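You operate a simulated robot arm through the tools that you are given. There is no shell and no other tool.

The job below is to be done with a simulated two-armed robot. You get a single attempt, and the scene is never put back.

Task
Test the spring in the press; red tray if it rates under its mark, else back on its post.
Fine: let the press down first; shut the release knob and the press head again. Where these are worked on the way, their far stop is far enough and under half their travel is too little: press head, release knob.

The check looks at the end state, three seconds after you hand in, the way a careful person would. Anything else that was tipped, shoved, dropped, spilled or broken makes it a failure.

Robot
Two 7-joint arms with fingered hands on one trunk that stands fixed in place. Base frame: the origin is at the foot of the trunk, x ahead of it, y to its left, z up; the work surface is at about z = 88. Units: cm, rad, N and s.
The left shoulder is at [4.2, 16.3, 106.1], the right one opposite. Each reaches about 121.5 cm from its shoulder. Payload 4 kg a hand.
The tool frame of a hand sits at the grasp point between the pads (the TCP): z along the fingers, y along the line on which they close. The tips reach 3.6 cm beyond it. The gripper opens to 12.4 cm; its body begins 4.2 cm behind the TCP. The gripper is a hand of 4 fingers: y runs from the thumb to the fingers, the wrist lies at [-1.5, -9.9, -18.9] in the tool frame.
Orientation is that of the tool frame in the base frame, as a unit quaternion [x, y, z, w]. With the fingers straight down and the wrist toward the robot, the tool's x, y and z point along [0, 1, 0], [1, 0, 0] and [0, 0, -1] of the base frame.

Tools
- The arms move only by the tool servo_tool. It takes "left_moves", "right_moves" or both (then of equal length, played together; a hand with none holds still); each is one flat list of numbers, 6 for each row, row after row: the shift along the tool's x, y, z in units of 150 mm (1.0 is 150 mm), then the turn, a rotation vector about the tool's x, y, z in units of 60 degrees (1.0 is 60 degrees). In form: [x, y, z, ax, ay, az, x, y, z, ax, ay, az, ...]. A call has 1 to 20 rows; each row is the pose to reach, as a shift and turn from the pose commanded when the call began, along the tool's axes at that moment. A call with a number of a shift or a turn outside -1 to 1 is refused whole. Rows are played at 5 a second. More than 5 cm and 0.15 rad between two rows, and nothing of the call is played. Where a pose cannot be reached the arm comes as near as it can. A force on the tool above 50 N (or 10 N above the force at the start of the call, whichever is more), or a blocked arm, ends the call early, and 0.2 s more pass. In this call time passes only in rows, and 0.2 s behind the last. It gives the time, the measured TCP pose, the force on the tool (base axes), the opening and the grip force at its end, in the units of the frame above (readings bear some noise), with the torque about the TCP (base axes, N m) and any sound that the robot's microphone picked up, and new pictures: "show" is both (left out), scene, wrist or none (wrist: the cameras of the hands that moved).
- Cameras (640 x 400 px; columns grow to the right, rows downward): "scene" is now at [14.24, 4.69, 132.67]; the picture's right is [0.51, -0.86, -0.08], its down [-0.23, -0.05, -0.97] and it looks along [0.83, 0.51, -0.22] (base axes); focal length 232 px, centre (320, 200). "left" rides on the left gripper at [-7.5, -8.6, -12.3] in its tool frame; the picture's right is [-0.70, -0.34, 0.63], its down [0.64, -0.68, 0.35] and it looks along [0.32, 0.65, 0.69] (tool axes); focal length 275 px, centre (320, 200). "right" rides on the right gripper at [7.5, -8.6, -12.3] in its tool frame; the picture's right is [-0.70, 0.34, -0.63], its down [-0.64, -0.68, 0.35] and it looks along [-0.32, 0.65, 0.69] (tool axes); focal length 275 px, centre (320, 200). There is no depth. A picture from a camera that has moved, and an enlarged one, comes with that camera's place and axes in the base frame and with its lens.
- slide_trunk(by): moves the trunk up (or, below 0, down) by that many cm; the arms and the scene camera ride with it, the base frame stays. It gives what a move gives, with no picture.
- set_fingers(index, middle, ring, thumb_bend, thumb_turn, hand): sets how far each is bent, from 0 (flat) to 100 (curled in); at 30 the hand is open as for a grip, at 70 the pads meet at the TCP. One left out holds its place. A second passes; each finger stops where it meets its share of the squeeze, and holds until it gets a number again. It is the only way to open and close the hand. It gives what a move gives, with no picture; readings hold the bend of each and the force on the fingers (four entries, about 0 where the hand has none), thumb and palm. thumb_turn goes from beside the hand (0) to across from the fingers (100), as for a grip.
- pan_tilt(pan, tilt): turns the head with the scene camera to pan (to the left, within 1.501 rad either way) and tilt (down, from -0.506 to 1.204), counted from straight ahead of the robot (the tilt from the chest, where the trunk bows). It gives what a move gives, and a new picture of the scene camera.
- close_up(camera, box): a new picture of the part [left, top, right, bottom] of that camera's present view, enlarged. The clock stands still meanwhile.
- job_done(): hands the job in; it is judged then, once.

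Nothing tells you positions but the pictures and the camera data. Unless the task says otherwise, let go and move clear before handing in.

The tools are called after "Emit:" as a command line: name --argument value ..., lists and objects as JSON in quotes. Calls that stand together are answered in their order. servo_tool: Moves the arms, as the interface text tells. Its arguments: {"type":"object","properties":{"left_moves":{"type":"array"},"right_moves":{"type":"array"},"show":{"type":"string","enum":["both","scene","wrist","none"]}},"required":[]} The other tools are called the same way: slide_trunk (by) moves the trunk up or down; set_fingers (index, middle, ring, thumb_bend, thumb_turn, hand) moves the fingers one by one; pan_tilt (pan, tilt) turns the head that bears the scene camera; close_up (camera, box) takes an enlarged picture of a part of a camera's view; job_done () hands the job in.

At the start:

```text
time: 0.0
left_tool_pos: [54.66, 63.85, 132.46]
left_tcp_rot: [0.707, 0.707, 0.0, 0.0]
left_force: [0.0, -0.4, 0.4]
left_torque: [0.01, 0.04, -0.03]
left_gripper_width: 12.35
left_gripper_force: 0.1
left_shape: jaw
left_bend: [30.0, 30.0, 30.0, 30.0, 98.0]
left_finger forces: [0.1, 0.0, 0.1, 0.1, 0.0, 0.0]
right_tool_pos: [62.88, 5.88, 133.86]
right_tcp_rot: [0.707, 0.707, -0.001, -0.001]
right_force: [0.4, 0.2, -0.1]
right_torque: [-0.01, 0.0, -0.01]
right_gripper_width: 12.33
right_gripper_force: 0.0
right_shape: jaw
right_bend: [30.0, 30.0, 30.0, 30.0, 98.0]
right_finger forces: [0.0, 0.0, 0.0, 0.1, 0.0, 0.0]
trunk travel left (down, up): [-22.5, 25.3]
head pan, tilt (commanded): [0.539, 0.094]
```

scene: 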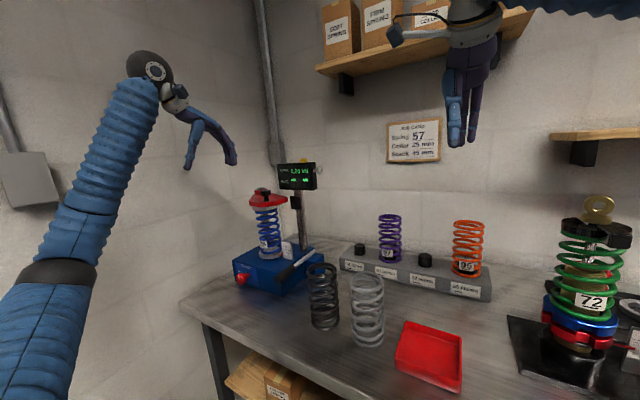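
right: 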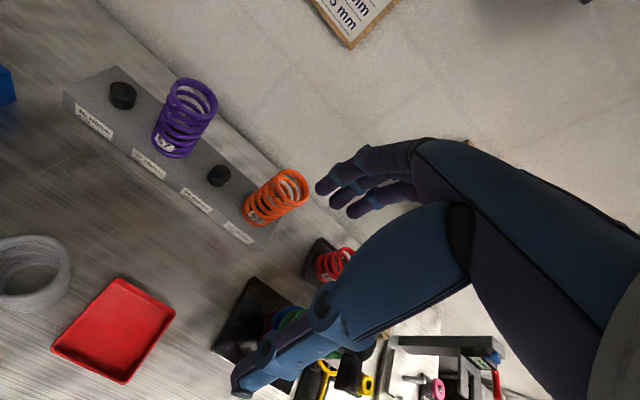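
left: 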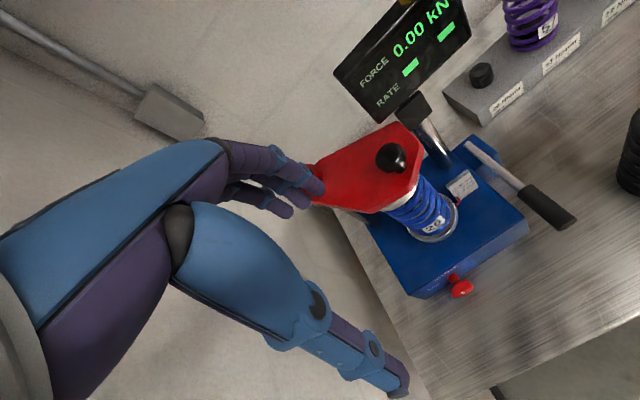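

I see a bench with a blue hydraulic spring press (red head, blue spring inside, pump lever, red release knob, display), a grey post rail with purple and orange springs, loose springs, and a red tray. I'll take close-ups first to read labels and locate things.

Emit:
close_up --camera "scene" --box '[220, 150, 340, 310]'

Emit:
close_up --camera "left" --box '[300, 0, 620, 310]'

Emit:
close_up --camera "scene" --box '[330, 200, 500, 310]'

Emit:
close_up --camera "scene" --box '[380, 110, 450, 170]'

```text
2.50 times, centred on (280, 230) of scene
camera zoom: at [14.24, 4.69, 132.67], right [0.51, -0.86, -0.08], down [-0.23, -0.05, -0.97], along [0.83, 0.51, -0.22], focal length 581 px, centre (420, 125)
```

zoom: 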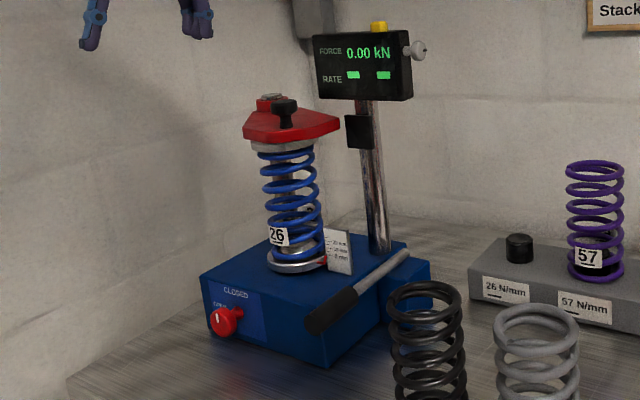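

```text
1.29 times, centred on (460, 155) of left
camera zoom: at [45.93, 56.29, 144.87], right [-0.34, -0.7, -0.63], down [-0.68, 0.64, -0.35], along [0.65, 0.32, -0.69], focal length 355 px, centre (139, 258)
```

zoom: 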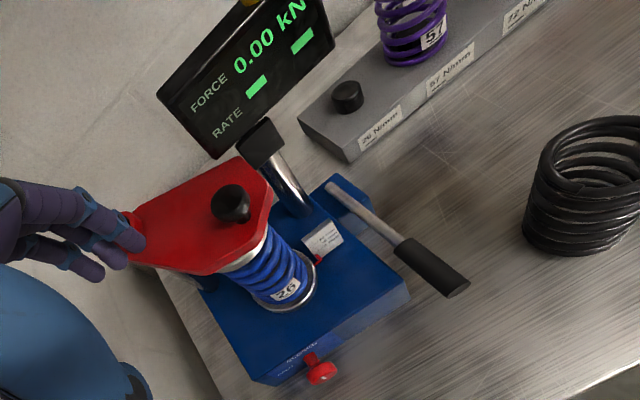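

```text
3.64 times, centred on (415, 255) of scene
camera zoom: at [14.24, 4.69, 132.67], right [0.51, -0.86, -0.08], down [-0.23, -0.05, -0.97], along [0.83, 0.51, -0.22], focal length 844 px, centre (-26, 0)
```

zoom: 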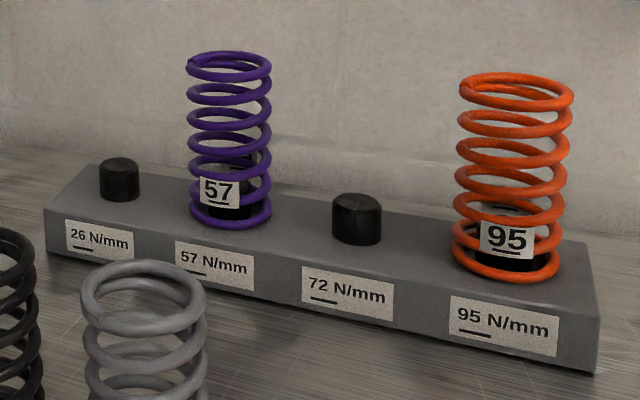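

```text
6.67 times, centred on (415, 140) of scene
camera zoom: at [14.24, 4.69, 132.67], right [0.51, -0.86, -0.08], down [-0.23, -0.05, -0.97], along [0.83, 0.51, -0.22], focal length 1548 px, centre (-313, 600)
```

zoom: 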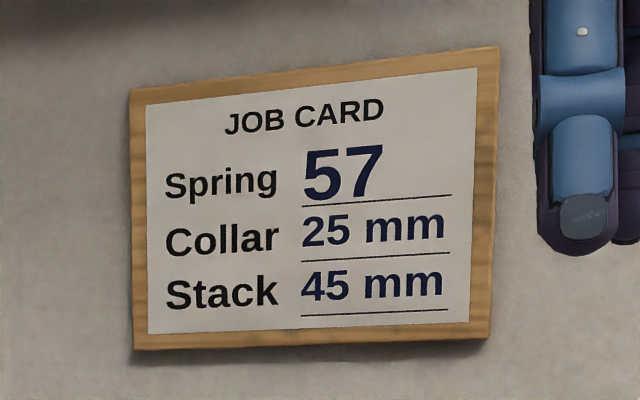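

The spring in the press is marked 26 (blue), so its post is the "26 N/mm" one, which is empty. I'll look at the press in more detail.

Emit:
close_up --camera "scene" --box '[230, 225, 330, 300]'

Emit:
close_up --camera "scene" --box '[235, 155, 325, 235]'

Emit:
close_up --camera "left" --box '[380, 120, 580, 300]'

Emit:
close_up --camera "scene" --box '[480, 180, 640, 400]'

```text
5.33 times, centred on (280, 262) of scene
camera zoom: at [14.24, 4.69, 132.67], right [0.51, -0.86, -0.08], down [-0.23, -0.05, -0.97], along [0.83, 0.51, -0.22], focal length 1239 px, centre (533, -133)
```

zoom: 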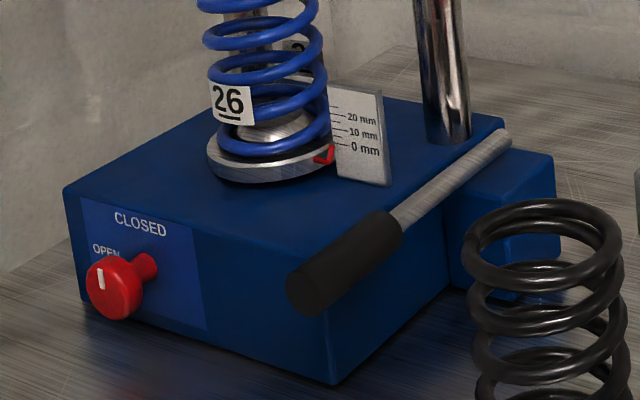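

```text
5.00 times, centred on (280, 195) of scene
camera zoom: at [14.24, 4.69, 132.67], right [0.51, -0.86, -0.08], down [-0.23, -0.05, -0.97], along [0.83, 0.51, -0.22], focal length 1161 px, centre (520, 225)
```

zoom: 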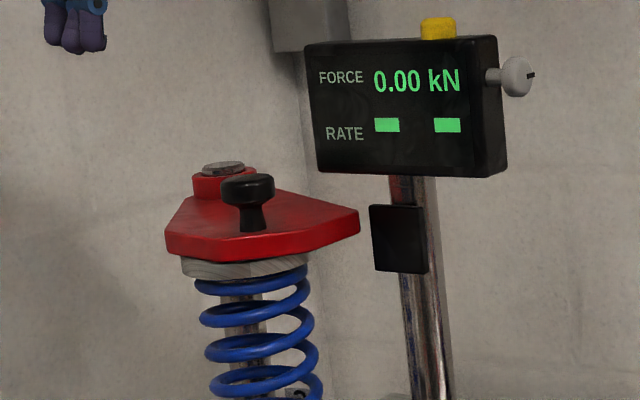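

```text
2.22 times, centred on (480, 210) of left
camera zoom: at [45.93, 56.29, 144.87], right [-0.34, -0.7, -0.63], down [-0.68, 0.64, -0.35], along [0.65, 0.32, -0.69], focal length 612 px, centre (-36, 178)
```

zoom: 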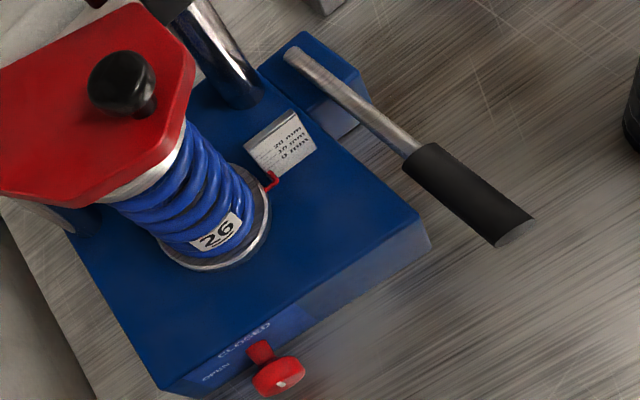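

```text
1.82 times, centred on (560, 290) of scene
camera zoom: at [14.24, 4.69, 132.67], right [0.51, -0.86, -0.08], down [-0.23, -0.05, -0.97], along [0.83, 0.51, -0.22], focal length 422 px, centre (-116, 36)
```

zoom: 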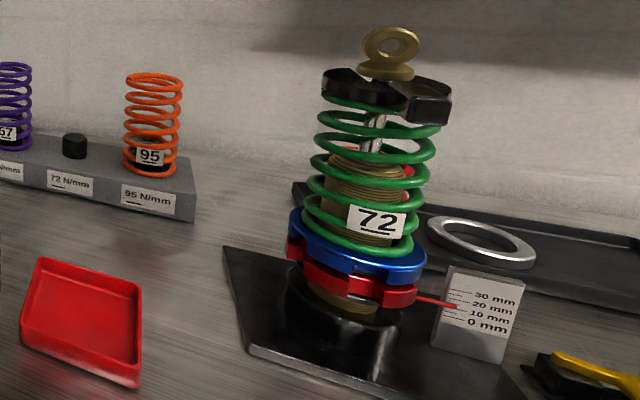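

The press stands around x≈57–80, y≈45–70, with the lever along its right side and the release knob on the front pointing up to "CLOSED". I'll zoom in on the knob, the display and the lever before moving.

Emit:
close_up --camera "scene" --box '[230, 260, 270, 290]'

Emit:
close_up --camera "scene" --box '[270, 150, 330, 220]'

Emit:
close_up --camera "scene" --box '[270, 235, 330, 295]'

Emit:
close_up --camera "scene" --box '[300, 230, 480, 400]'

```text
13.33 times, centred on (250, 275) of scene
camera zoom: at [14.24, 4.69, 132.67], right [0.51, -0.86, -0.08], down [-0.23, -0.05, -0.97], along [0.83, 0.51, -0.22], focal length 3096 px, centre (1253, -800)
```

zoom: 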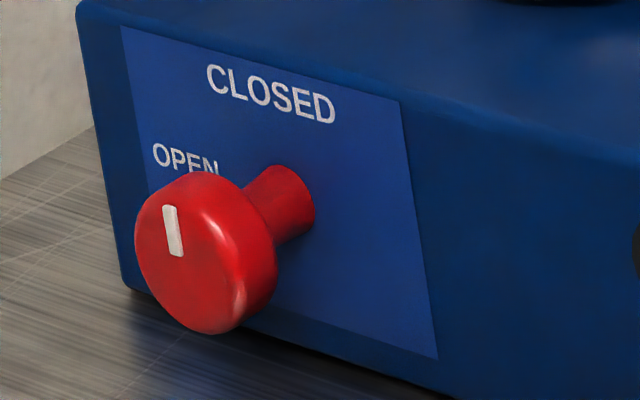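

```text
5.71 times, centred on (300, 185) of scene
camera zoom: at [14.24, 4.69, 132.67], right [0.51, -0.86, -0.08], down [-0.23, -0.05, -0.97], along [0.83, 0.51, -0.22], focal length 1327 px, centre (434, 286)
```

zoom: 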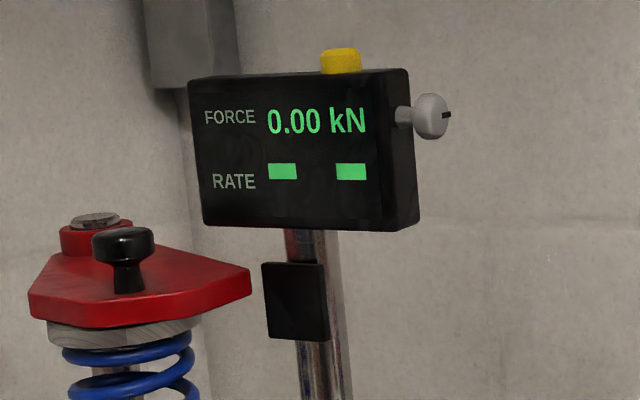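

```text
6.67 times, centred on (300, 265) of scene
camera zoom: at [14.24, 4.69, 132.67], right [0.51, -0.86, -0.08], down [-0.23, -0.05, -0.97], along [0.83, 0.51, -0.22], focal length 1548 px, centre (453, -233)
```

zoom: 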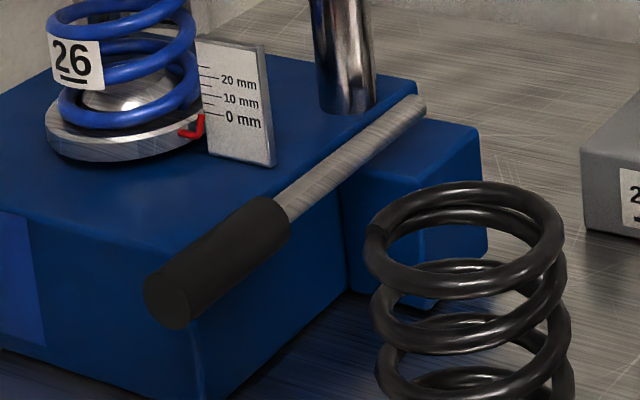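

```text
2.35 times, centred on (390, 315) of scene
camera zoom: at [14.24, 4.69, 132.67], right [0.51, -0.86, -0.08], down [-0.23, -0.05, -0.97], along [0.83, 0.51, -0.22], focal length 546 px, centre (155, -71)
```

zoom: 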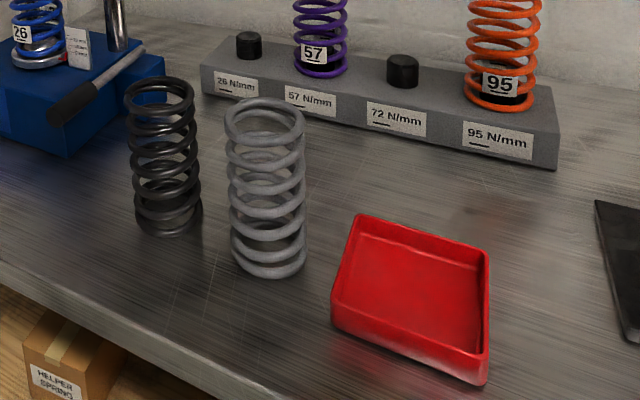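

The knob is at about [58, 64.4, 91.7], the lever runs along x at y≈46.6 with its grip near x=57–64, and the loose black spring stands at about [57.6, 32.4]. I'll look closely at the left hand and the release parts, with the head turned toward the press for a better view.

Emit:
close_up --camera "scene" --box '[110, 30, 270, 190]'

Emit:
pan_tilt --pan 0.75 --tilt 0.45

```text
2.50 times, centred on (190, 110) of scene
camera zoom: at [14.24, 4.69, 132.67], right [0.51, -0.86, -0.08], down [-0.23, -0.05, -0.97], along [0.83, 0.51, -0.22], focal length 581 px, centre (645, 425)
```

zoom: 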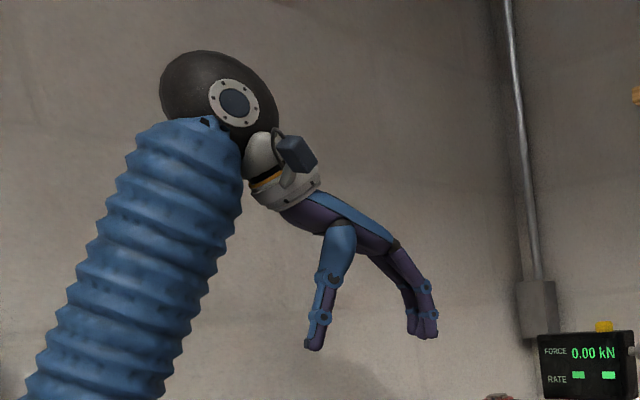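

```text
time: 0.8
left_tool_pos: [54.56, 63.76, 132.47]
left_tcp_rot: [0.707, 0.707, 0.0, -0.001]
left_force: [-0.7, 0.5, 1.0]
left_torque: [0.04, 0.01, 0.02]
left_gripper_width: 12.38
left_gripper_force: 0.0
left_shape: jaw
left_bend: [30.0, 30.0, 30.0, 30.0, 98.0]
left_finger forces: [0.0, 0.0, 0.0, 0.1, 0.0, 0.0]
right_tool_pos: [62.96, 5.73, 133.94]
right_tcp_rot: [0.707, 0.707, -0.001, -0.001]
right_force: [0.9, 0.4, -0.6]
right_torque: [-0.04, 0.01, 0.01]
right_gripper_width: 12.37
right_gripper_force: 0.0
right_shape: jaw
right_bend: [30.0, 30.0, 30.0, 30.0, 98.0]
right_finger forces: [0.1, 0.1, 0.1, 0.0, 0.0, 0.0]
trunk travel left (down, up): [-22.5, 25.3]
head pan, tilt (commanded): [0.75, 0.45]
camera scene: at [12.58, 6.22, 129.59], right [0.67, -0.73, -0.1], down [-0.45, -0.3, -0.84], along [0.58, 0.61, -0.53], focal length 232 px, centre (320, 200)
```

scene: 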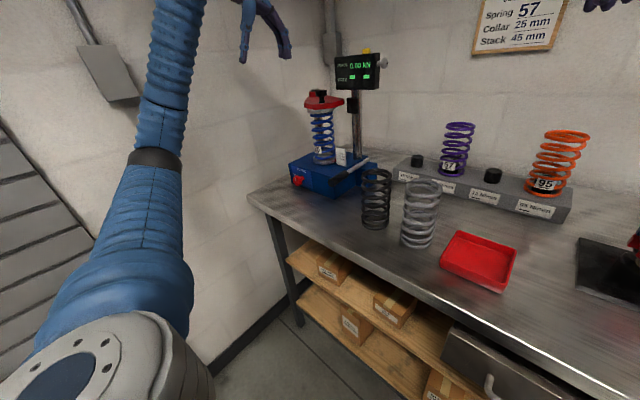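

The left hand's palm slopes forward and down, with the wrist behind. I'll bring it over the lever, turning it so that the fingers close across the lever (along y) and the wrist lies on the right side.

Emit:
servo_tool --left_moves '[-0.083, 0, 0.042, 0, 0, -0.125, -0.167, 0, 0.083, 0, 0, -0.25, -0.25, 0, 0.125, 0, 0, -0.375, -0.333, 0, 0.167, 0, 0, -0.5, -0.417, 0, 0.208, 0, 0, -0.625, -0.5, 0, 0.25, 0, 0, -0.75, -0.583, 0, 0.292, 0, 0, -0.875, -0.667, 0, 0.333, 0, 0, -1.0]' --show "both"

Emit:
close_up --camera "scene" --box '[280, 80, 400, 210]'

```text
time: 2.6
left_tool_pos: [54.55, 53.6, 127.69]
left_tcp_rot: [0.258, 0.966, 0.0, 0.001]
left_force: [0.0, -0.4, -0.4]
left_torque: [0.02, 0.0, -0.03]
left_gripper_width: 12.37
left_gripper_force: 0.0
left_shape: jaw
left_bend: [30.0, 30.0, 30.0, 30.0, 98.0]
left_finger forces: [0.1, 0.1, 0.0, 0.0, 0.1, 0.0]
right_tool_pos: [62.9, 5.61, 133.94]
right_tcp_rot: [0.706, 0.708, 0.001, -0.001]
right_force: [0.1, -0.5, 0.9]
right_torque: [0.0, 0.02, 0.0]
right_gripper_width: 12.35
right_gripper_force: 0.1
right_shape: jaw
right_bend: [30.0, 30.0, 30.0, 30.0, 98.0]
right_finger forces: [0.1, 0.1, 0.1, 0.0, 0.1, 0.0]
trunk travel left (down, up): [-22.5, 25.3]
head pan, tilt (commanded): [0.75, 0.45]
camera scene: at [12.53, 6.11, 129.6], right [0.67, -0.73, -0.1], down [-0.45, -0.3, -0.84], along [0.58, 0.61, -0.53], focal length 232 px, centre (320, 200)
camera left: at [56.63, 42.46, 140.11], right [0.44, -0.64, -0.63], down [-0.9, -0.27, -0.35], along [0.05, 0.72, -0.69], focal length 275 px, centre (320, 200)
```

scene: 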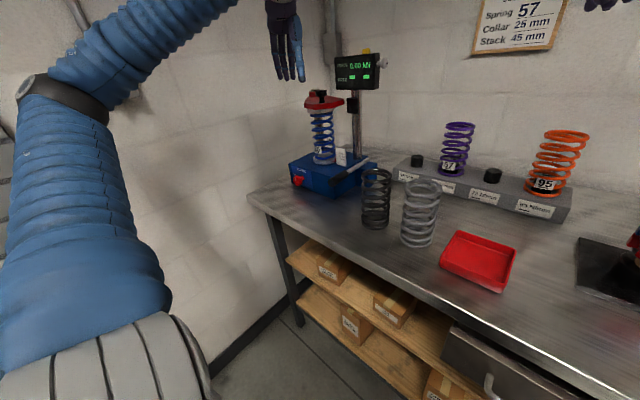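
left: 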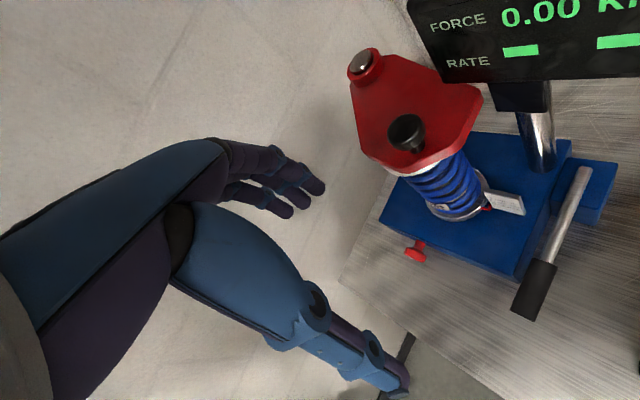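

```text
3.08 times, centred on (340, 145) of scene
camera zoom: at [12.53, 6.11, 129.6], right [0.67, -0.73, -0.1], down [-0.45, -0.3, -0.84], along [0.58, 0.61, -0.53], focal length 715 px, centre (258, 369)
```

zoom: 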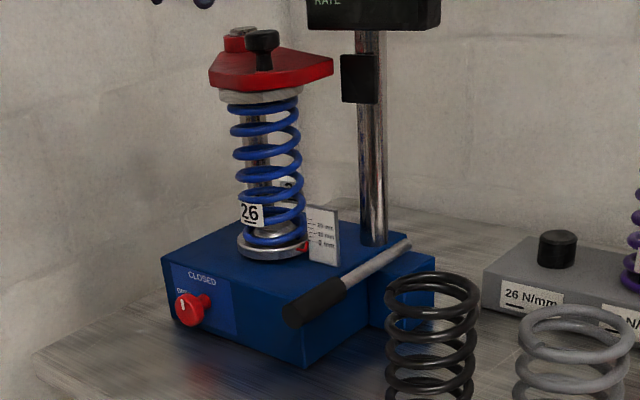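

The lever is horizontal at z≈97.8, y≈47, x from 57 (grip end) to 76. I'll finish the yaw and come above the grip end.

Emit:
servo_tool --left_moves '[-0.12, -0.02, 0.15, 0, 0, -0.125, -0.24, -0.04, 0.3, 0, 0, -0.25, -0.35, -0.06, 0.45, 0, 0, -0.375, -0.43, -0.1, 0.6, 0, 0, -0.5]' --show "both"

```text
time: 3.6
left_tool_pos: [59.46, 49.11, 118.59]
left_tcp_rot: [-0.001, 1.0, 0.0, 0.0]
left_force: [-0.8, 0.1, -0.3]
left_torque: [0.02, 0.0, 0.01]
left_gripper_width: 12.41
left_gripper_force: 0.0
left_shape: jaw
left_bend: [30.0, 30.0, 30.0, 30.0, 98.0]
left_finger forces: [0.0, 0.0, 0.0, 0.0, 0.1, 0.0]
right_tool_pos: [63.14, 5.71, 133.89]
right_tcp_rot: [0.707, 0.707, -0.002, 0.0]
right_force: [0.5, -0.7, -0.7]
right_torque: [0.03, 0.01, 0.02]
right_gripper_width: 12.34
right_gripper_force: 0.1
right_shape: jaw
right_bend: [30.0, 30.0, 30.0, 30.0, 98.0]
right_finger forces: [0.0, 0.0, 0.1, 0.0, 0.0, 0.0]
trunk travel left (down, up): [-22.5, 25.3]
head pan, tilt (commanded): [0.75, 0.45]
camera scene: at [12.63, 6.17, 129.57], right [0.67, -0.73, -0.1], down [-0.45, -0.3, -0.84], along [0.58, 0.61, -0.53], focal length 232 px, centre (320, 200)
camera left: at [66.91, 40.61, 130.92], right [0.7, -0.33, -0.63], down [-0.64, -0.68, -0.35], along [-0.32, 0.65, -0.69], focal length 275 px, centre (320, 200)
```

scene: 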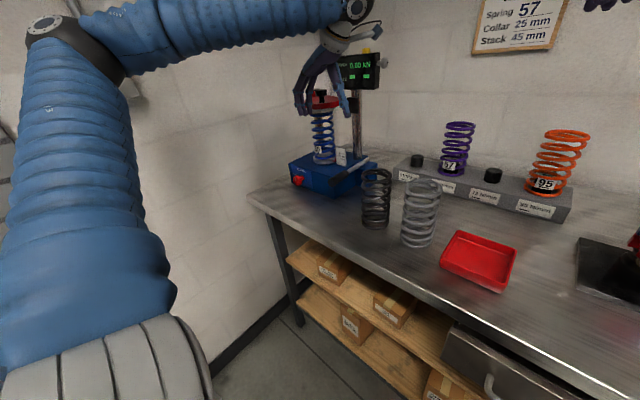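
left: 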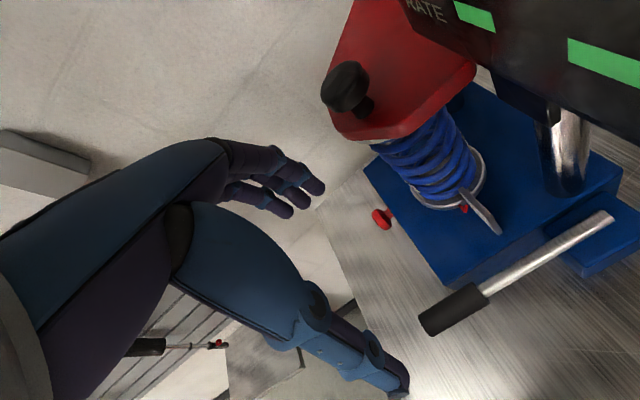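

The hand is now above the lever grip with its closing axis across the lever. I'll narrow the fingers a bit and go down to just above the grip.

Emit:
set_fingers --hand "left" --index 47 --middle 47 --ring 47 --thumb_bend 47

Emit:
servo_tool --left_moves '[0.03, -0.035, 0.22, 0, 0, 0, 0.06, -0.07, 0.44, 0, 0, 0, 0.09, -0.105, 0.66, 0, 0, 0, 0.111, -0.14, 0.8, 0, 0, 0]' --show "both"

Emit:
close_up --camera "scene" --box '[280, 80, 400, 210]'

```text
time: 4.6
left_tool_pos: [59.54, 49.18, 118.56]
left_tcp_rot: [0.0, 1.0, 0.0, -0.001]
left_force: [-0.1, 0.1, -0.1]
left_torque: [-0.01, 0.0, 0.02]
left_gripper_width: 7.18
left_gripper_force: 0.2
left_shape: fingers
left_bend: [47.0, 47.0, 47.0, 47.0, 98.0]
left_finger forces: [0.0, 0.1, 0.0, 0.0, 0.0, 0.1]
right_tool_pos: [62.93, 5.67, 133.89]
right_tcp_rot: [0.707, 0.707, -0.001, 0.0]
right_force: [-0.8, 0.8, 0.8]
right_torque: [-0.01, -0.02, -0.03]
right_gripper_width: 12.33
right_gripper_force: 0.1
right_shape: jaw
right_bend: [30.0, 30.0, 30.0, 30.0, 98.0]
right_finger forces: [0.1, 0.0, 0.0, 0.0, 0.0, 0.1]
trunk travel left (down, up): [-22.5, 25.3]
head pan, tilt (commanded): [0.75, 0.45]
```

```text
time: 5.6
left_tool_pos: [57.77, 47.15, 106.51]
left_tcp_rot: [0.001, 1.0, 0.0, 0.0]
left_force: [-0.6, -0.3, 0.8]
left_torque: [-0.04, -0.03, 0.0]
left_gripper_width: 7.17
left_gripper_force: 0.0
left_shape: fingers
left_bend: [47.0, 47.0, 47.0, 47.0, 98.0]
left_finger forces: [0.0, 0.0, 0.1, 0.0, 0.0, 0.0]
right_tool_pos: [63.09, 5.77, 133.83]
right_tcp_rot: [0.707, 0.708, -0.001, 0.0]
right_force: [-0.4, 0.2, 0.1]
right_torque: [0.0, 0.01, -0.02]
right_gripper_width: 12.33
right_gripper_force: 0.0
right_shape: jaw
right_bend: [30.0, 30.0, 30.0, 30.0, 98.0]
right_finger forces: [0.0, 0.1, 0.0, 0.1, 0.0, 0.1]
trunk travel left (down, up): [-22.5, 25.3]
head pan, tilt (commanded): [0.75, 0.45]
camera scene: at [12.6, 6.23, 129.57], right [0.67, -0.73, -0.1], down [-0.45, -0.3, -0.84], along [0.58, 0.61, -0.53], focal length 232 px, centre (320, 200)
camera left: at [65.02, 38.55, 118.88], right [0.7, -0.34, -0.63], down [-0.64, -0.68, -0.35], along [-0.32, 0.65, -0.69], focal length 275 px, centre (320, 200)
```

scene: 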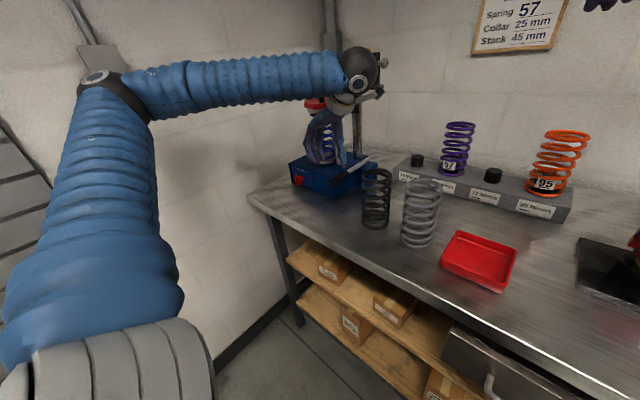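
left: 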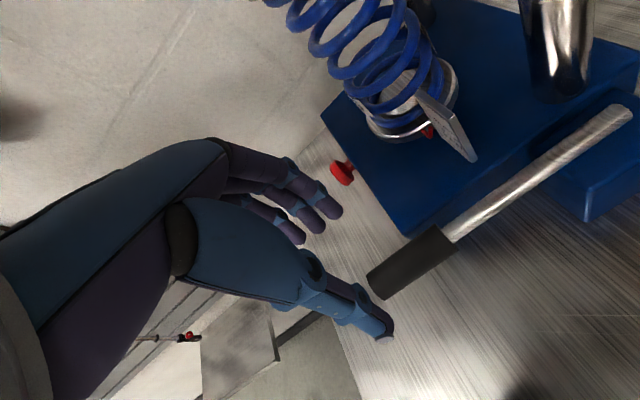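

```text
3.08 times, centred on (340, 145) of scene
camera zoom: at [12.6, 6.23, 129.57], right [0.67, -0.73, -0.1], down [-0.45, -0.3, -0.84], along [0.58, 0.61, -0.53], focal length 715 px, centre (258, 369)
```

zoom: 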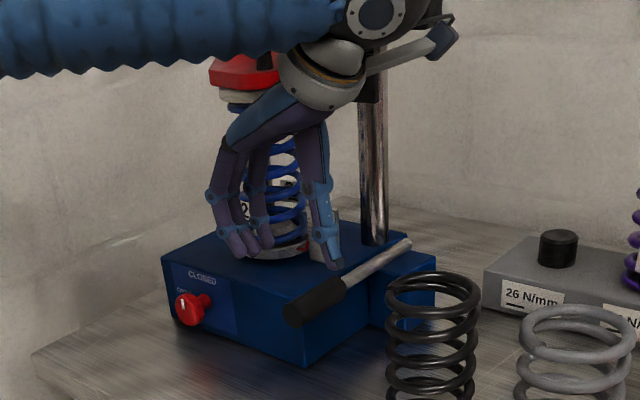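

The hand lines up with the grip end. I'll lower 7 cm so the pads straddle the lever.

Emit:
servo_tool --left_moves '[0, 0.0, 0.16, 0, 0, 0, 0, 0.0, 0.32, 0, 0, 0, 0, 0, 0.48, 0, 0, 0]' --show "both"

Emit:
close_up --camera "scene" --box '[290, 110, 380, 210]'

```text
time: 6.4
left_tool_pos: [57.79, 47.17, 99.4]
left_tcp_rot: [-0.001, 1.0, -0.001, 0.0]
left_force: [-0.2, 0.9, 0.1]
left_torque: [-0.04, 0.0, -0.04]
left_gripper_width: 7.16
left_gripper_force: 0.1
left_shape: fingers
left_bend: [47.0, 47.0, 47.0, 47.0, 98.0]
left_finger forces: [0.1, 0.0, 0.0, 0.0, 0.0, 0.0]
right_tool_pos: [62.97, 5.93, 133.9]
right_tcp_rot: [0.707, 0.707, -0.001, -0.001]
right_force: [0.5, 1.0, 0.1]
right_torque: [-0.01, 0.03, -0.03]
right_gripper_width: 12.35
right_gripper_force: 0.1
right_shape: jaw
right_bend: [30.0, 30.0, 30.0, 30.0, 98.0]
right_finger forces: [0.1, 0.1, 0.0, 0.1, 0.0, 0.1]
trunk travel left (down, up): [-22.5, 25.3]
head pan, tilt (commanded): [0.75, 0.45]
camera scene: at [12.64, 6.29, 129.56], right [0.67, -0.73, -0.1], down [-0.45, -0.3, -0.84], along [0.58, 0.61, -0.53], focal length 232 px, centre (320, 200)
camera left: at [65.15, 38.58, 111.69], right [0.7, -0.34, -0.63], down [-0.65, -0.68, -0.34], along [-0.32, 0.65, -0.69], focal length 275 px, centre (320, 200)
```

scene: 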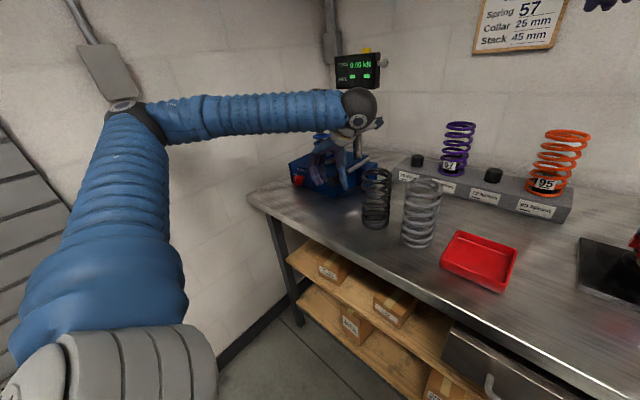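
left: 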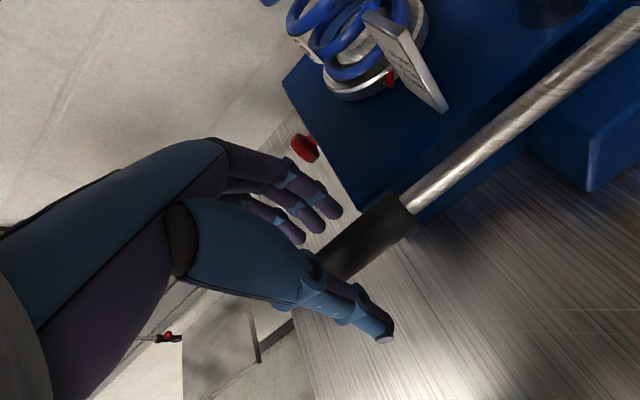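

```text
4.00 times, centred on (335, 160) of scene
camera zoom: at [12.64, 6.29, 129.56], right [0.67, -0.73, -0.1], down [-0.45, -0.3, -0.84], along [0.58, 0.61, -0.53], focal length 929 px, centre (260, 360)
```

zoom: 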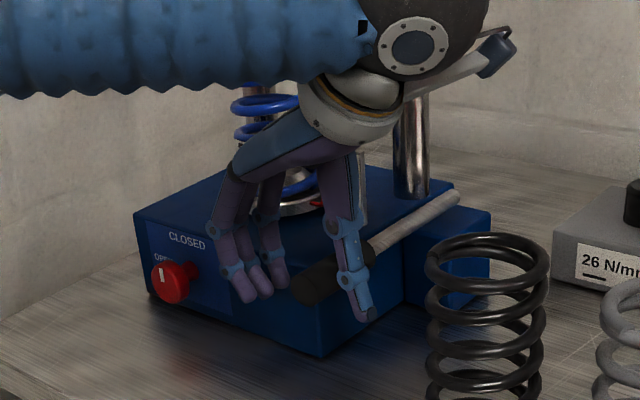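

The thumb and fingers straddle the lever grip. I'll close the hand on it.

Emit:
set_fingers --hand "left" --index 72 --middle 72 --ring 72 --thumb_bend 72

Emit:
close_up --camera "scene" --box '[290, 110, 380, 210]'

```text
time: 7.4
left_tool_pos: [57.8, 46.99, 99.3]
left_tcp_rot: [0.0, 1.0, 0.0, 0.0]
left_force: [-5.6, -7.3, -3.2]
left_torque: [-0.07, -0.04, -0.32]
left_gripper_width: 2.41
left_gripper_force: 25.1
left_shape: fingers
left_bend: [65.0, 65.0, 68.0, 63.0, 97.0]
left_finger forces: [9.4, 8.0, 5.2, 0.0, 27.8, 0.0]
right_tool_pos: [63.01, 5.68, 133.92]
right_tcp_rot: [0.707, 0.707, -0.001, -0.001]
right_force: [0.0, -0.7, -0.7]
right_torque: [-0.04, -0.02, -0.02]
right_gripper_width: 12.36
right_gripper_force: 0.0
right_shape: jaw
right_bend: [30.0, 30.0, 30.0, 30.0, 98.0]
right_finger forces: [0.1, 0.1, 0.1, 0.0, 0.1, 0.1]
trunk travel left (down, up): [-22.5, 25.3]
head pan, tilt (commanded): [0.75, 0.45]
```

```text
4.00 times, centred on (335, 160) of scene
camera zoom: at [12.55, 6.16, 129.58], right [0.67, -0.73, -0.1], down [-0.45, -0.3, -0.84], along [0.58, 0.61, -0.53], focal length 929 px, centre (260, 360)
```

zoom: 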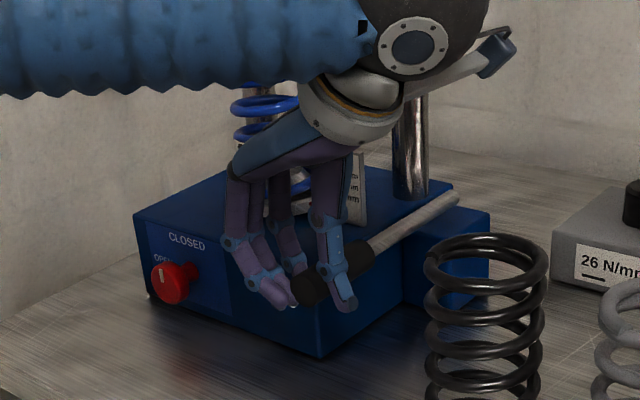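

The grip is held (25 N). I'll try lifting the lever 3 cm to learn how it moves.

Emit:
servo_tool --left_moves '[0, 0, -0.07, 0, 0, 0, -0.01, 0.0, -0.14, 0, 0, 0, -0.02, 0, -0.2, 0, 0, 0]' --show "none"

Emit:
close_up --camera "scene" --box '[280, 50, 400, 210]'

```text
time: 8.2
left_tool_pos: [58.13, 47.03, 102.24]
left_tcp_rot: [0.0, 1.0, 0.0, 0.001]
left_force: [0.3, -0.4, -0.9]
left_torque: [0.03, 0.0, -0.03]
left_gripper_width: 0.0
left_gripper_force: 0.1
left_shape: fingers
left_bend: [72.0, 72.0, 72.0, 69.0, 97.0]
left_finger forces: [0.0, 0.1, 0.1, 0.1, 0.0, 0.0]
right_tool_pos: [63.08, 5.98, 133.82]
right_tcp_rot: [0.707, 0.707, -0.001, -0.001]
right_force: [-1.1, -0.7, -0.5]
right_torque: [-0.01, 0.0, 0.0]
right_gripper_width: 12.36
right_gripper_force: 0.0
right_shape: jaw
right_bend: [30.0, 30.0, 30.0, 30.0, 98.0]
right_finger forces: [0.0, 0.0, 0.0, 0.0, 0.1, 0.0]
trunk travel left (down, up): [-22.5, 25.3]
head pan, tilt (commanded): [0.75, 0.45]
```

```text
2.50 times, centred on (340, 130) of scene
camera zoom: at [12.65, 6.25, 129.58], right [0.67, -0.73, -0.1], down [-0.45, -0.3, -0.84], along [0.58, 0.61, -0.53], focal length 581 px, centre (270, 375)
```

zoom: 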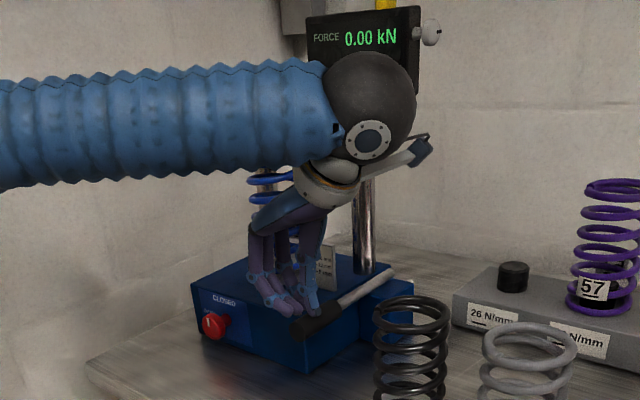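

The fingers slipped off upward, so the lever is probably at its upper rest. With the fingers closed just above it, I'll push down instead.

Emit:
servo_tool --left_moves '[0, 0, 0.06, 0, 0, 0, 0, 0.0, 0.12, 0, 0, 0, 0, 0, 0.18, 0, 0, 0, 0, 0, 0.24, 0, 0, 0]' --show "none"

Emit:
close_up --camera "scene" --box '[280, 50, 400, 210]'

```text
time: 9.2
left_tool_pos: [58.24, 47.14, 98.72]
left_tcp_rot: [0.001, 1.0, 0.0, 0.0]
left_force: [0.6, -0.1, 2.4]
left_torque: [-0.04, -0.04, 0.01]
left_gripper_width: 0.0
left_gripper_force: 0.2
left_shape: fingers
left_bend: [72.0, 72.0, 72.0, 69.0, 97.0]
left_finger forces: [0.0, 0.0, 0.0, 0.0, 0.0, 0.0]
right_tool_pos: [63.04, 5.75, 133.95]
right_tcp_rot: [0.707, 0.707, -0.001, -0.001]
right_force: [0.4, 0.1, 0.6]
right_torque: [-0.01, 0.02, 0.03]
right_gripper_width: 12.36
right_gripper_force: 0.1
right_shape: jaw
right_bend: [30.0, 30.0, 30.0, 30.0, 98.0]
right_finger forces: [0.0, 0.1, 0.0, 0.0, 0.0, 0.0]
trunk travel left (down, up): [-22.5, 25.3]
head pan, tilt (commanded): [0.75, 0.45]
```

```text
2.50 times, centred on (340, 130) of scene
camera zoom: at [12.59, 6.22, 129.58], right [0.67, -0.73, -0.1], down [-0.45, -0.3, -0.84], along [0.58, 0.61, -0.53], focal length 581 px, centre (270, 375)
```

zoom: 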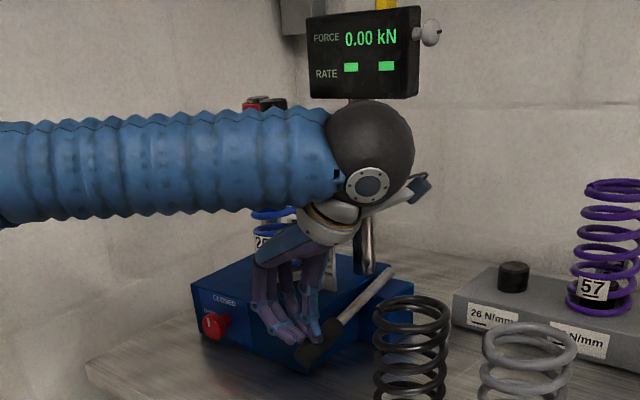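

The lever goes down with light force. I'll keep pressing it down toward its lower stop, moving forward a little with the arc.

Emit:
servo_tool --left_moves '[-0.01, 0, 0.06, 0, 0, 0, -0.02, 0.0, 0.12, 0, 0, 0, -0.035, 0, 0.18, 0, 0, 0, -0.05, 0, 0.24, 0, 0, 0, -0.06, 0, 0.28, 0, 0, 0]' --show "none"

Emit:
close_up --camera "scene" --box '[280, 50, 400, 210]'

```text
time: 10.2
left_tool_pos: [58.67, 47.3, 96.3]
left_tcp_rot: [-0.002, 1.0, 0.002, 0.007]
left_force: [-21.3, 3.9, 40.3]
left_torque: [-0.03, 0.36, 0.08]
left_gripper_width: 0.03
left_gripper_force: 26.4
left_shape: fingers
left_bend: [73.0, 72.0, 72.0, 70.0, 98.0]
left_finger forces: [25.3, 0.0, 0.0, 0.0, 27.3, 0.1]
right_tool_pos: [62.66, 5.67, 133.99]
right_tcp_rot: [0.707, 0.707, 0.001, 0.0]
right_force: [0.3, 0.8, -0.3]
right_torque: [0.01, 0.0, -0.02]
right_gripper_width: 12.32
right_gripper_force: 0.1
right_shape: jaw
right_bend: [30.0, 30.0, 30.0, 30.0, 98.0]
right_finger forces: [0.1, 0.1, 0.0, 0.0, 0.0, 0.0]
trunk travel left (down, up): [-22.5, 25.3]
head pan, tilt (commanded): [0.75, 0.45]
stopped in row 4 (left hand): the force on the tool passed its limit at 90 N (the readings are from after the stop); the commanded pose is now the measured one
```

```text
2.50 times, centred on (340, 130) of scene
camera zoom: at [12.27, 6.15, 129.65], right [0.67, -0.73, -0.1], down [-0.45, -0.3, -0.84], along [0.58, 0.61, -0.53], focal length 581 px, centre (270, 375)
```

zoom: 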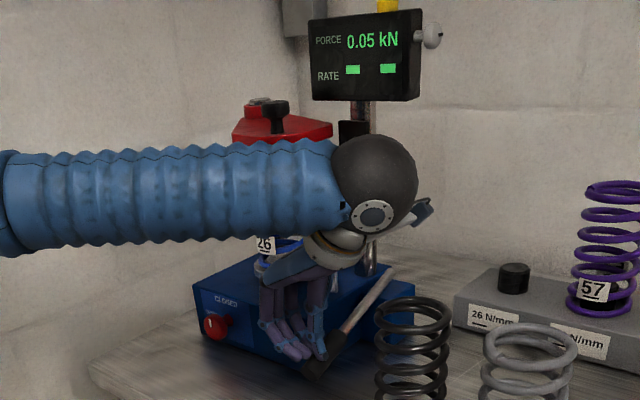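

The first stroke loaded the spring to 0.05 kN and reached the bottom stop. Now I'll raise the hand and see whether the lever comes back up by itself.

Emit:
servo_tool --left_moves '[0.0, 0, -0.1, 0, 0, 0, 0.0, 0.0, -0.2, 0, 0, 0, 0.0, 0, -0.3, 0, 0, 0, 0.0, 0, -0.42, 0, 0, 0]' --show "none"

Emit:
close_up --camera "scene" --box '[280, 50, 400, 210]'

```text
time: 11.2
left_tool_pos: [58.82, 47.14, 102.15]
left_tcp_rot: [-0.001, 1.0, 0.0, 0.004]
left_force: [0.2, -0.8, 0.8]
left_torque: [-0.05, -0.01, 0.0]
left_gripper_width: 0.0
left_gripper_force: 0.0
left_shape: fingers
left_bend: [72.0, 72.0, 72.0, 69.0, 98.0]
left_finger forces: [0.0, 0.1, 0.0, 0.1, 0.0, 0.1]
right_tool_pos: [62.87, 5.77, 133.86]
right_tcp_rot: [0.707, 0.707, 0.0, 0.0]
right_force: [0.3, -0.2, 0.4]
right_torque: [0.03, 0.02, 0.0]
right_gripper_width: 12.36
right_gripper_force: 0.1
right_shape: jaw
right_bend: [30.0, 30.0, 30.0, 30.0, 98.0]
right_finger forces: [0.1, 0.0, 0.1, 0.1, 0.0, 0.0]
trunk travel left (down, up): [-22.5, 25.3]
head pan, tilt (commanded): [0.75, 0.45]
```

```text
2.50 times, centred on (340, 130) of scene
camera zoom: at [12.52, 6.16, 129.59], right [0.67, -0.73, -0.1], down [-0.45, -0.3, -0.84], along [0.58, 0.61, -0.53], focal length 581 px, centre (270, 375)
```

zoom: 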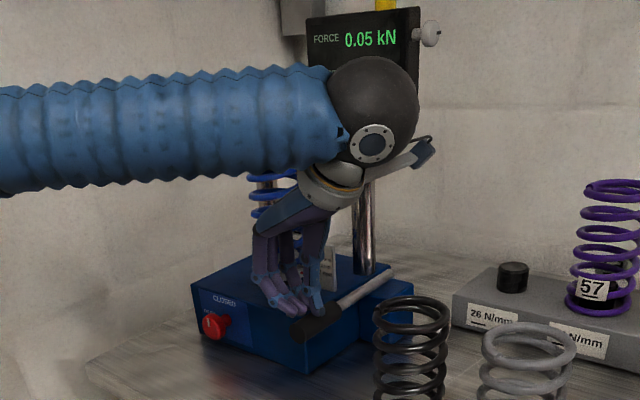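

The lever springs back up on its own, so pumping is just repeated down strokes. I'll do four strokes, staying just short of the hard stop.

Emit:
servo_tool --left_moves '[0, 0, 0.2, 0, 0, 0, 0, 0, 0.36, 0, 0, 0, 0, 0, 0.4, 0, 0, 0, 0, 0, 0.2, 0, 0, 0, 0, 0, 0, 0, 0, 0, 0, 0, 0.2, 0, 0, 0, 0, 0, 0.36, 0, 0, 0, 0, 0, 0.4, 0, 0, 0, 0, 0, 0.2, 0, 0, 0, 0, 0, 0, 0, 0, 0, 0, 0, 0.2, 0, 0, 0, 0, 0, 0.36, 0, 0, 0, 0, 0, 0.4, 0, 0, 0, 0, 0, 0.2, 0, 0, 0, 0, 0, 0, 0, 0, 0]' --show "none"

Emit:
close_up --camera "scene" --box '[280, 50, 400, 210]'

```text
time: 14.4
left_tool_pos: [58.95, 47.0, 101.74]
left_tcp_rot: [-0.001, 1.0, 0.001, 0.005]
left_force: [-0.2, -2.7, 0.7]
left_torque: [-0.06, 0.0, 0.01]
left_gripper_width: 0.0
left_gripper_force: 0.0
left_shape: fingers
left_bend: [72.0, 72.0, 72.0, 69.0, 97.0]
left_finger forces: [0.0, 0.1, 0.0, 0.0, 0.0, 0.0]
right_tool_pos: [62.96, 5.71, 133.86]
right_tcp_rot: [0.707, 0.707, 0.0, 0.0]
right_force: [-0.2, -0.5, -0.4]
right_torque: [-0.02, 0.01, 0.0]
right_gripper_width: 12.36
right_gripper_force: 0.1
right_shape: jaw
right_bend: [30.0, 30.0, 30.0, 30.0, 98.0]
right_finger forces: [0.1, 0.1, 0.0, 0.0, 0.0, 0.0]
trunk travel left (down, up): [-22.5, 25.3]
head pan, tilt (commanded): [0.75, 0.45]
```

```text
2.50 times, centred on (340, 130) of scene
camera zoom: at [12.55, 6.19, 129.59], right [0.67, -0.73, -0.1], down [-0.45, -0.3, -0.84], along [0.58, 0.61, -0.53], focal length 581 px, centre (270, 375)
```

zoom: 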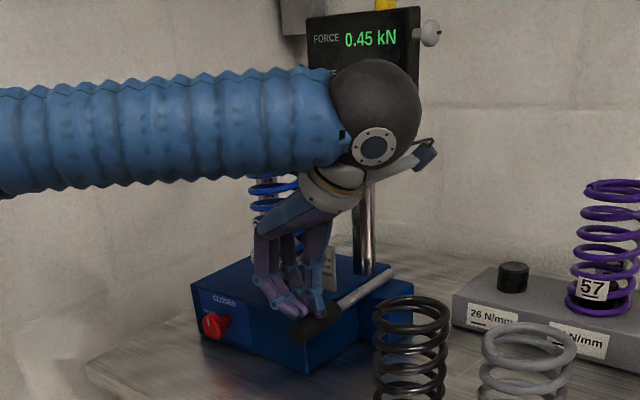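

Force reads 0.45 kN now. I'll back the hand off to read the rate line and the travel scale.

Emit:
servo_tool --left_moves '[0.2, -0.1, 0, 0, 0, 0, 0.4, -0.2, 0, 0, 0, 0, 0.6, -0.3, 0, 0, 0, 0]' --show "none"

Emit:
close_up --camera "scene" --box '[280, 50, 400, 210]'

Emit:
close_up --camera "left" --box '[0, 0, 640, 400]'

```text
time: 15.2
left_tool_pos: [49.63, 42.57, 102.05]
left_tcp_rot: [-0.001, 1.0, 0.001, 0.004]
left_force: [0.2, -0.6, 0.5]
left_torque: [-0.02, 0.02, 0.03]
left_gripper_width: 0.0
left_gripper_force: 0.1
left_shape: fingers
left_bend: [72.0, 72.0, 72.0, 69.0, 97.0]
left_finger forces: [0.0, 0.1, 0.0, 0.0, 0.0, 0.0]
right_tool_pos: [62.99, 5.71, 133.96]
right_tcp_rot: [0.707, 0.707, 0.0, 0.0]
right_force: [-0.3, 0.0, -0.7]
right_torque: [0.0, -0.02, -0.01]
right_gripper_width: 12.38
right_gripper_force: 0.1
right_shape: jaw
right_bend: [30.0, 30.0, 30.0, 30.0, 98.0]
right_finger forces: [0.0, 0.1, 0.0, 0.1, 0.1, 0.0]
trunk travel left (down, up): [-22.5, 25.3]
head pan, tilt (commanded): [0.75, 0.45]
```

```text
2.50 times, centred on (340, 130) of scene
camera zoom: at [12.51, 6.18, 129.59], right [0.67, -0.73, -0.1], down [-0.45, -0.3, -0.84], along [0.58, 0.61, -0.53], focal length 581 px, centre (270, 375)
```

zoom: 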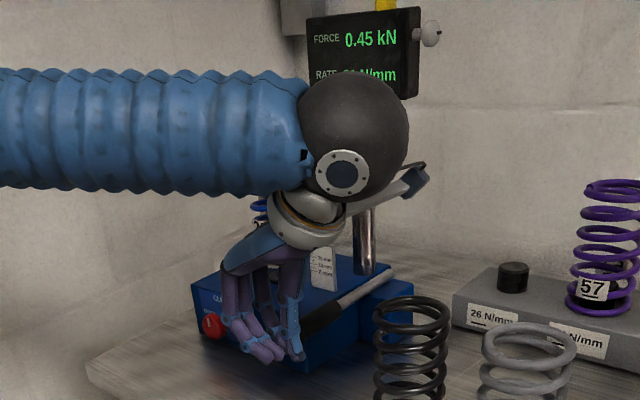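

```text
1.00 times, centred on (320, 200) of left (not enlarged: the box is as wide or as high as the picture)
camera zoom: at [56.99, 34.07, 114.46], right [0.7, -0.33, -0.63], down [-0.64, -0.68, -0.35], along [-0.31, 0.65, -0.69], focal length 275 px, centre (320, 200)
```

zoom: 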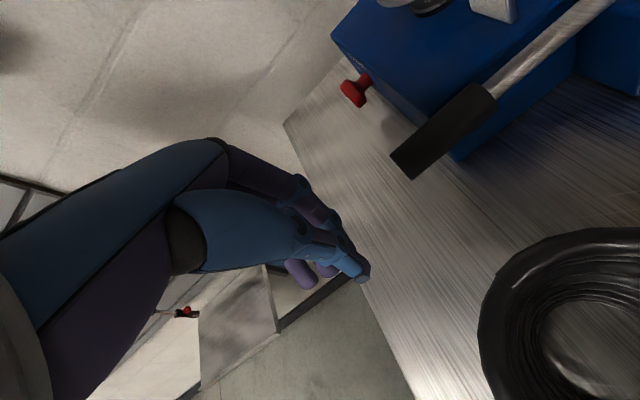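

A rate is showing but is partly hidden by the wrist. I'll move the hand left, clear in front of the press, to see the display.

Emit:
servo_tool --left_moves '[0.05, 0.3, -0.1, 0, 0, 0, 0.1, 0.6, -0.2, 0, 0, 0, 0.15, 0.9, -0.3, 0, 0, 0, 0.2, 1.0, -0.4, 0, 0, 0]' --show "none"

Emit:
close_up --camera "scene" --box '[330, 45, 390, 95]'

Emit:
close_up --camera "scene" --box '[280, 50, 400, 210]'

```text
time: 16.2
left_tool_pos: [52.52, 55.7, 104.93]
left_tcp_rot: [-0.001, 1.0, 0.0, 0.005]
left_force: [-0.2, -0.6, 0.3]
left_torque: [0.02, -0.01, 0.02]
left_gripper_width: 0.0
left_gripper_force: 0.1
left_shape: fingers
left_bend: [72.0, 72.0, 72.0, 69.0, 97.0]
left_finger forces: [0.0, 0.1, 0.0, 0.1, 0.1, 0.1]
left hand out of reach, approached as far as the arm can: row 2, 3, 4
right_tool_pos: [62.9, 5.82, 133.99]
right_tcp_rot: [0.707, 0.707, 0.0, 0.001]
right_force: [-0.2, 0.9, 0.2]
right_torque: [0.01, 0.0, -0.02]
right_gripper_width: 12.37
right_gripper_force: 0.0
right_shape: jaw
right_bend: [30.0, 30.0, 30.0, 30.0, 98.0]
right_finger forces: [0.0, 0.1, 0.2, 0.1, 0.0, 0.1]
trunk travel left (down, up): [-22.5, 25.3]
head pan, tilt (commanded): [0.75, 0.45]
```

```text
8.00 times, centred on (360, 70) of scene
camera zoom: at [12.55, 6.18, 129.59], right [0.67, -0.73, -0.1], down [-0.45, -0.3, -0.84], along [0.58, 0.61, -0.53], focal length 1858 px, centre (0, 1240)
```

zoom: 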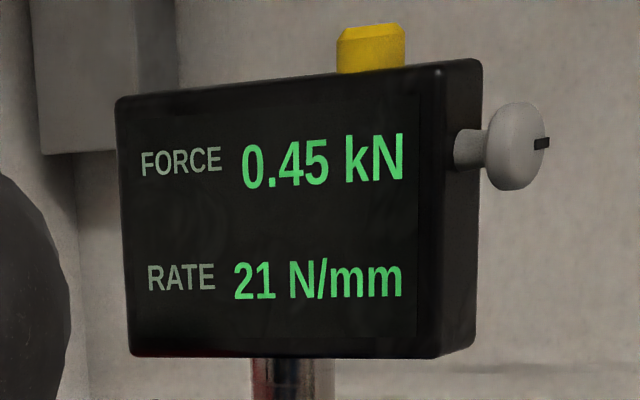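

```text
2.50 times, centred on (340, 130) of scene
camera zoom: at [12.55, 6.18, 129.59], right [0.67, -0.73, -0.1], down [-0.45, -0.3, -0.84], along [0.58, 0.61, -0.53], focal length 581 px, centre (270, 375)
```

zoom: 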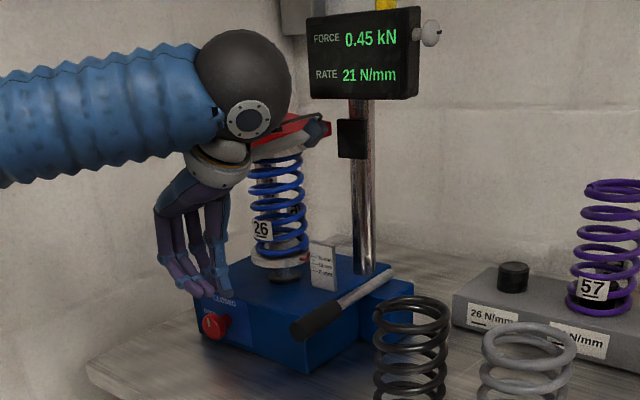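

The display reads 0.45 kN and 21 N/mm, under the mark of 26. I'll cross-check against the travel scale.

Emit:
close_up --camera "scene" --box '[310, 130, 370, 175]'

Emit:
close_up --camera "left" --box '[0, 0, 640, 400]'

```text
8.89 times, centred on (340, 152) of scene
camera zoom: at [12.55, 6.18, 129.59], right [0.67, -0.73, -0.1], down [-0.45, -0.3, -0.84], along [0.58, 0.61, -0.53], focal length 2064 px, centre (142, 622)
```

zoom: 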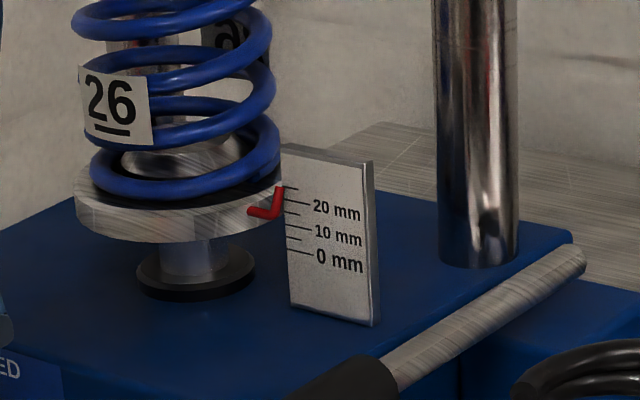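

```text
1.00 times, centred on (320, 200) of left (not enlarged: the box is as wide or as high as the picture)
camera zoom: at [59.81, 47.11, 117.44], right [0.7, -0.34, -0.63], down [-0.64, -0.68, -0.35], along [-0.31, 0.65, -0.69], focal length 275 px, centre (320, 200)
```

zoom: 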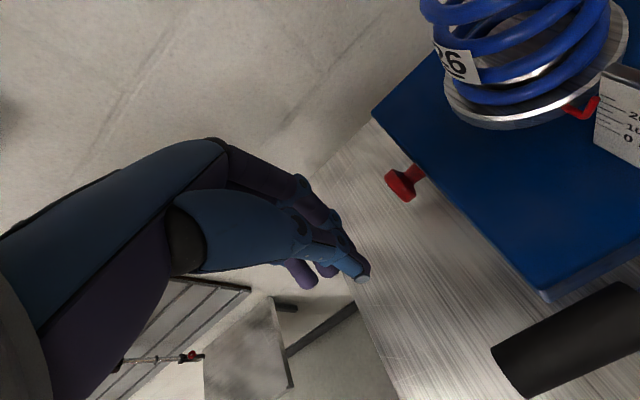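

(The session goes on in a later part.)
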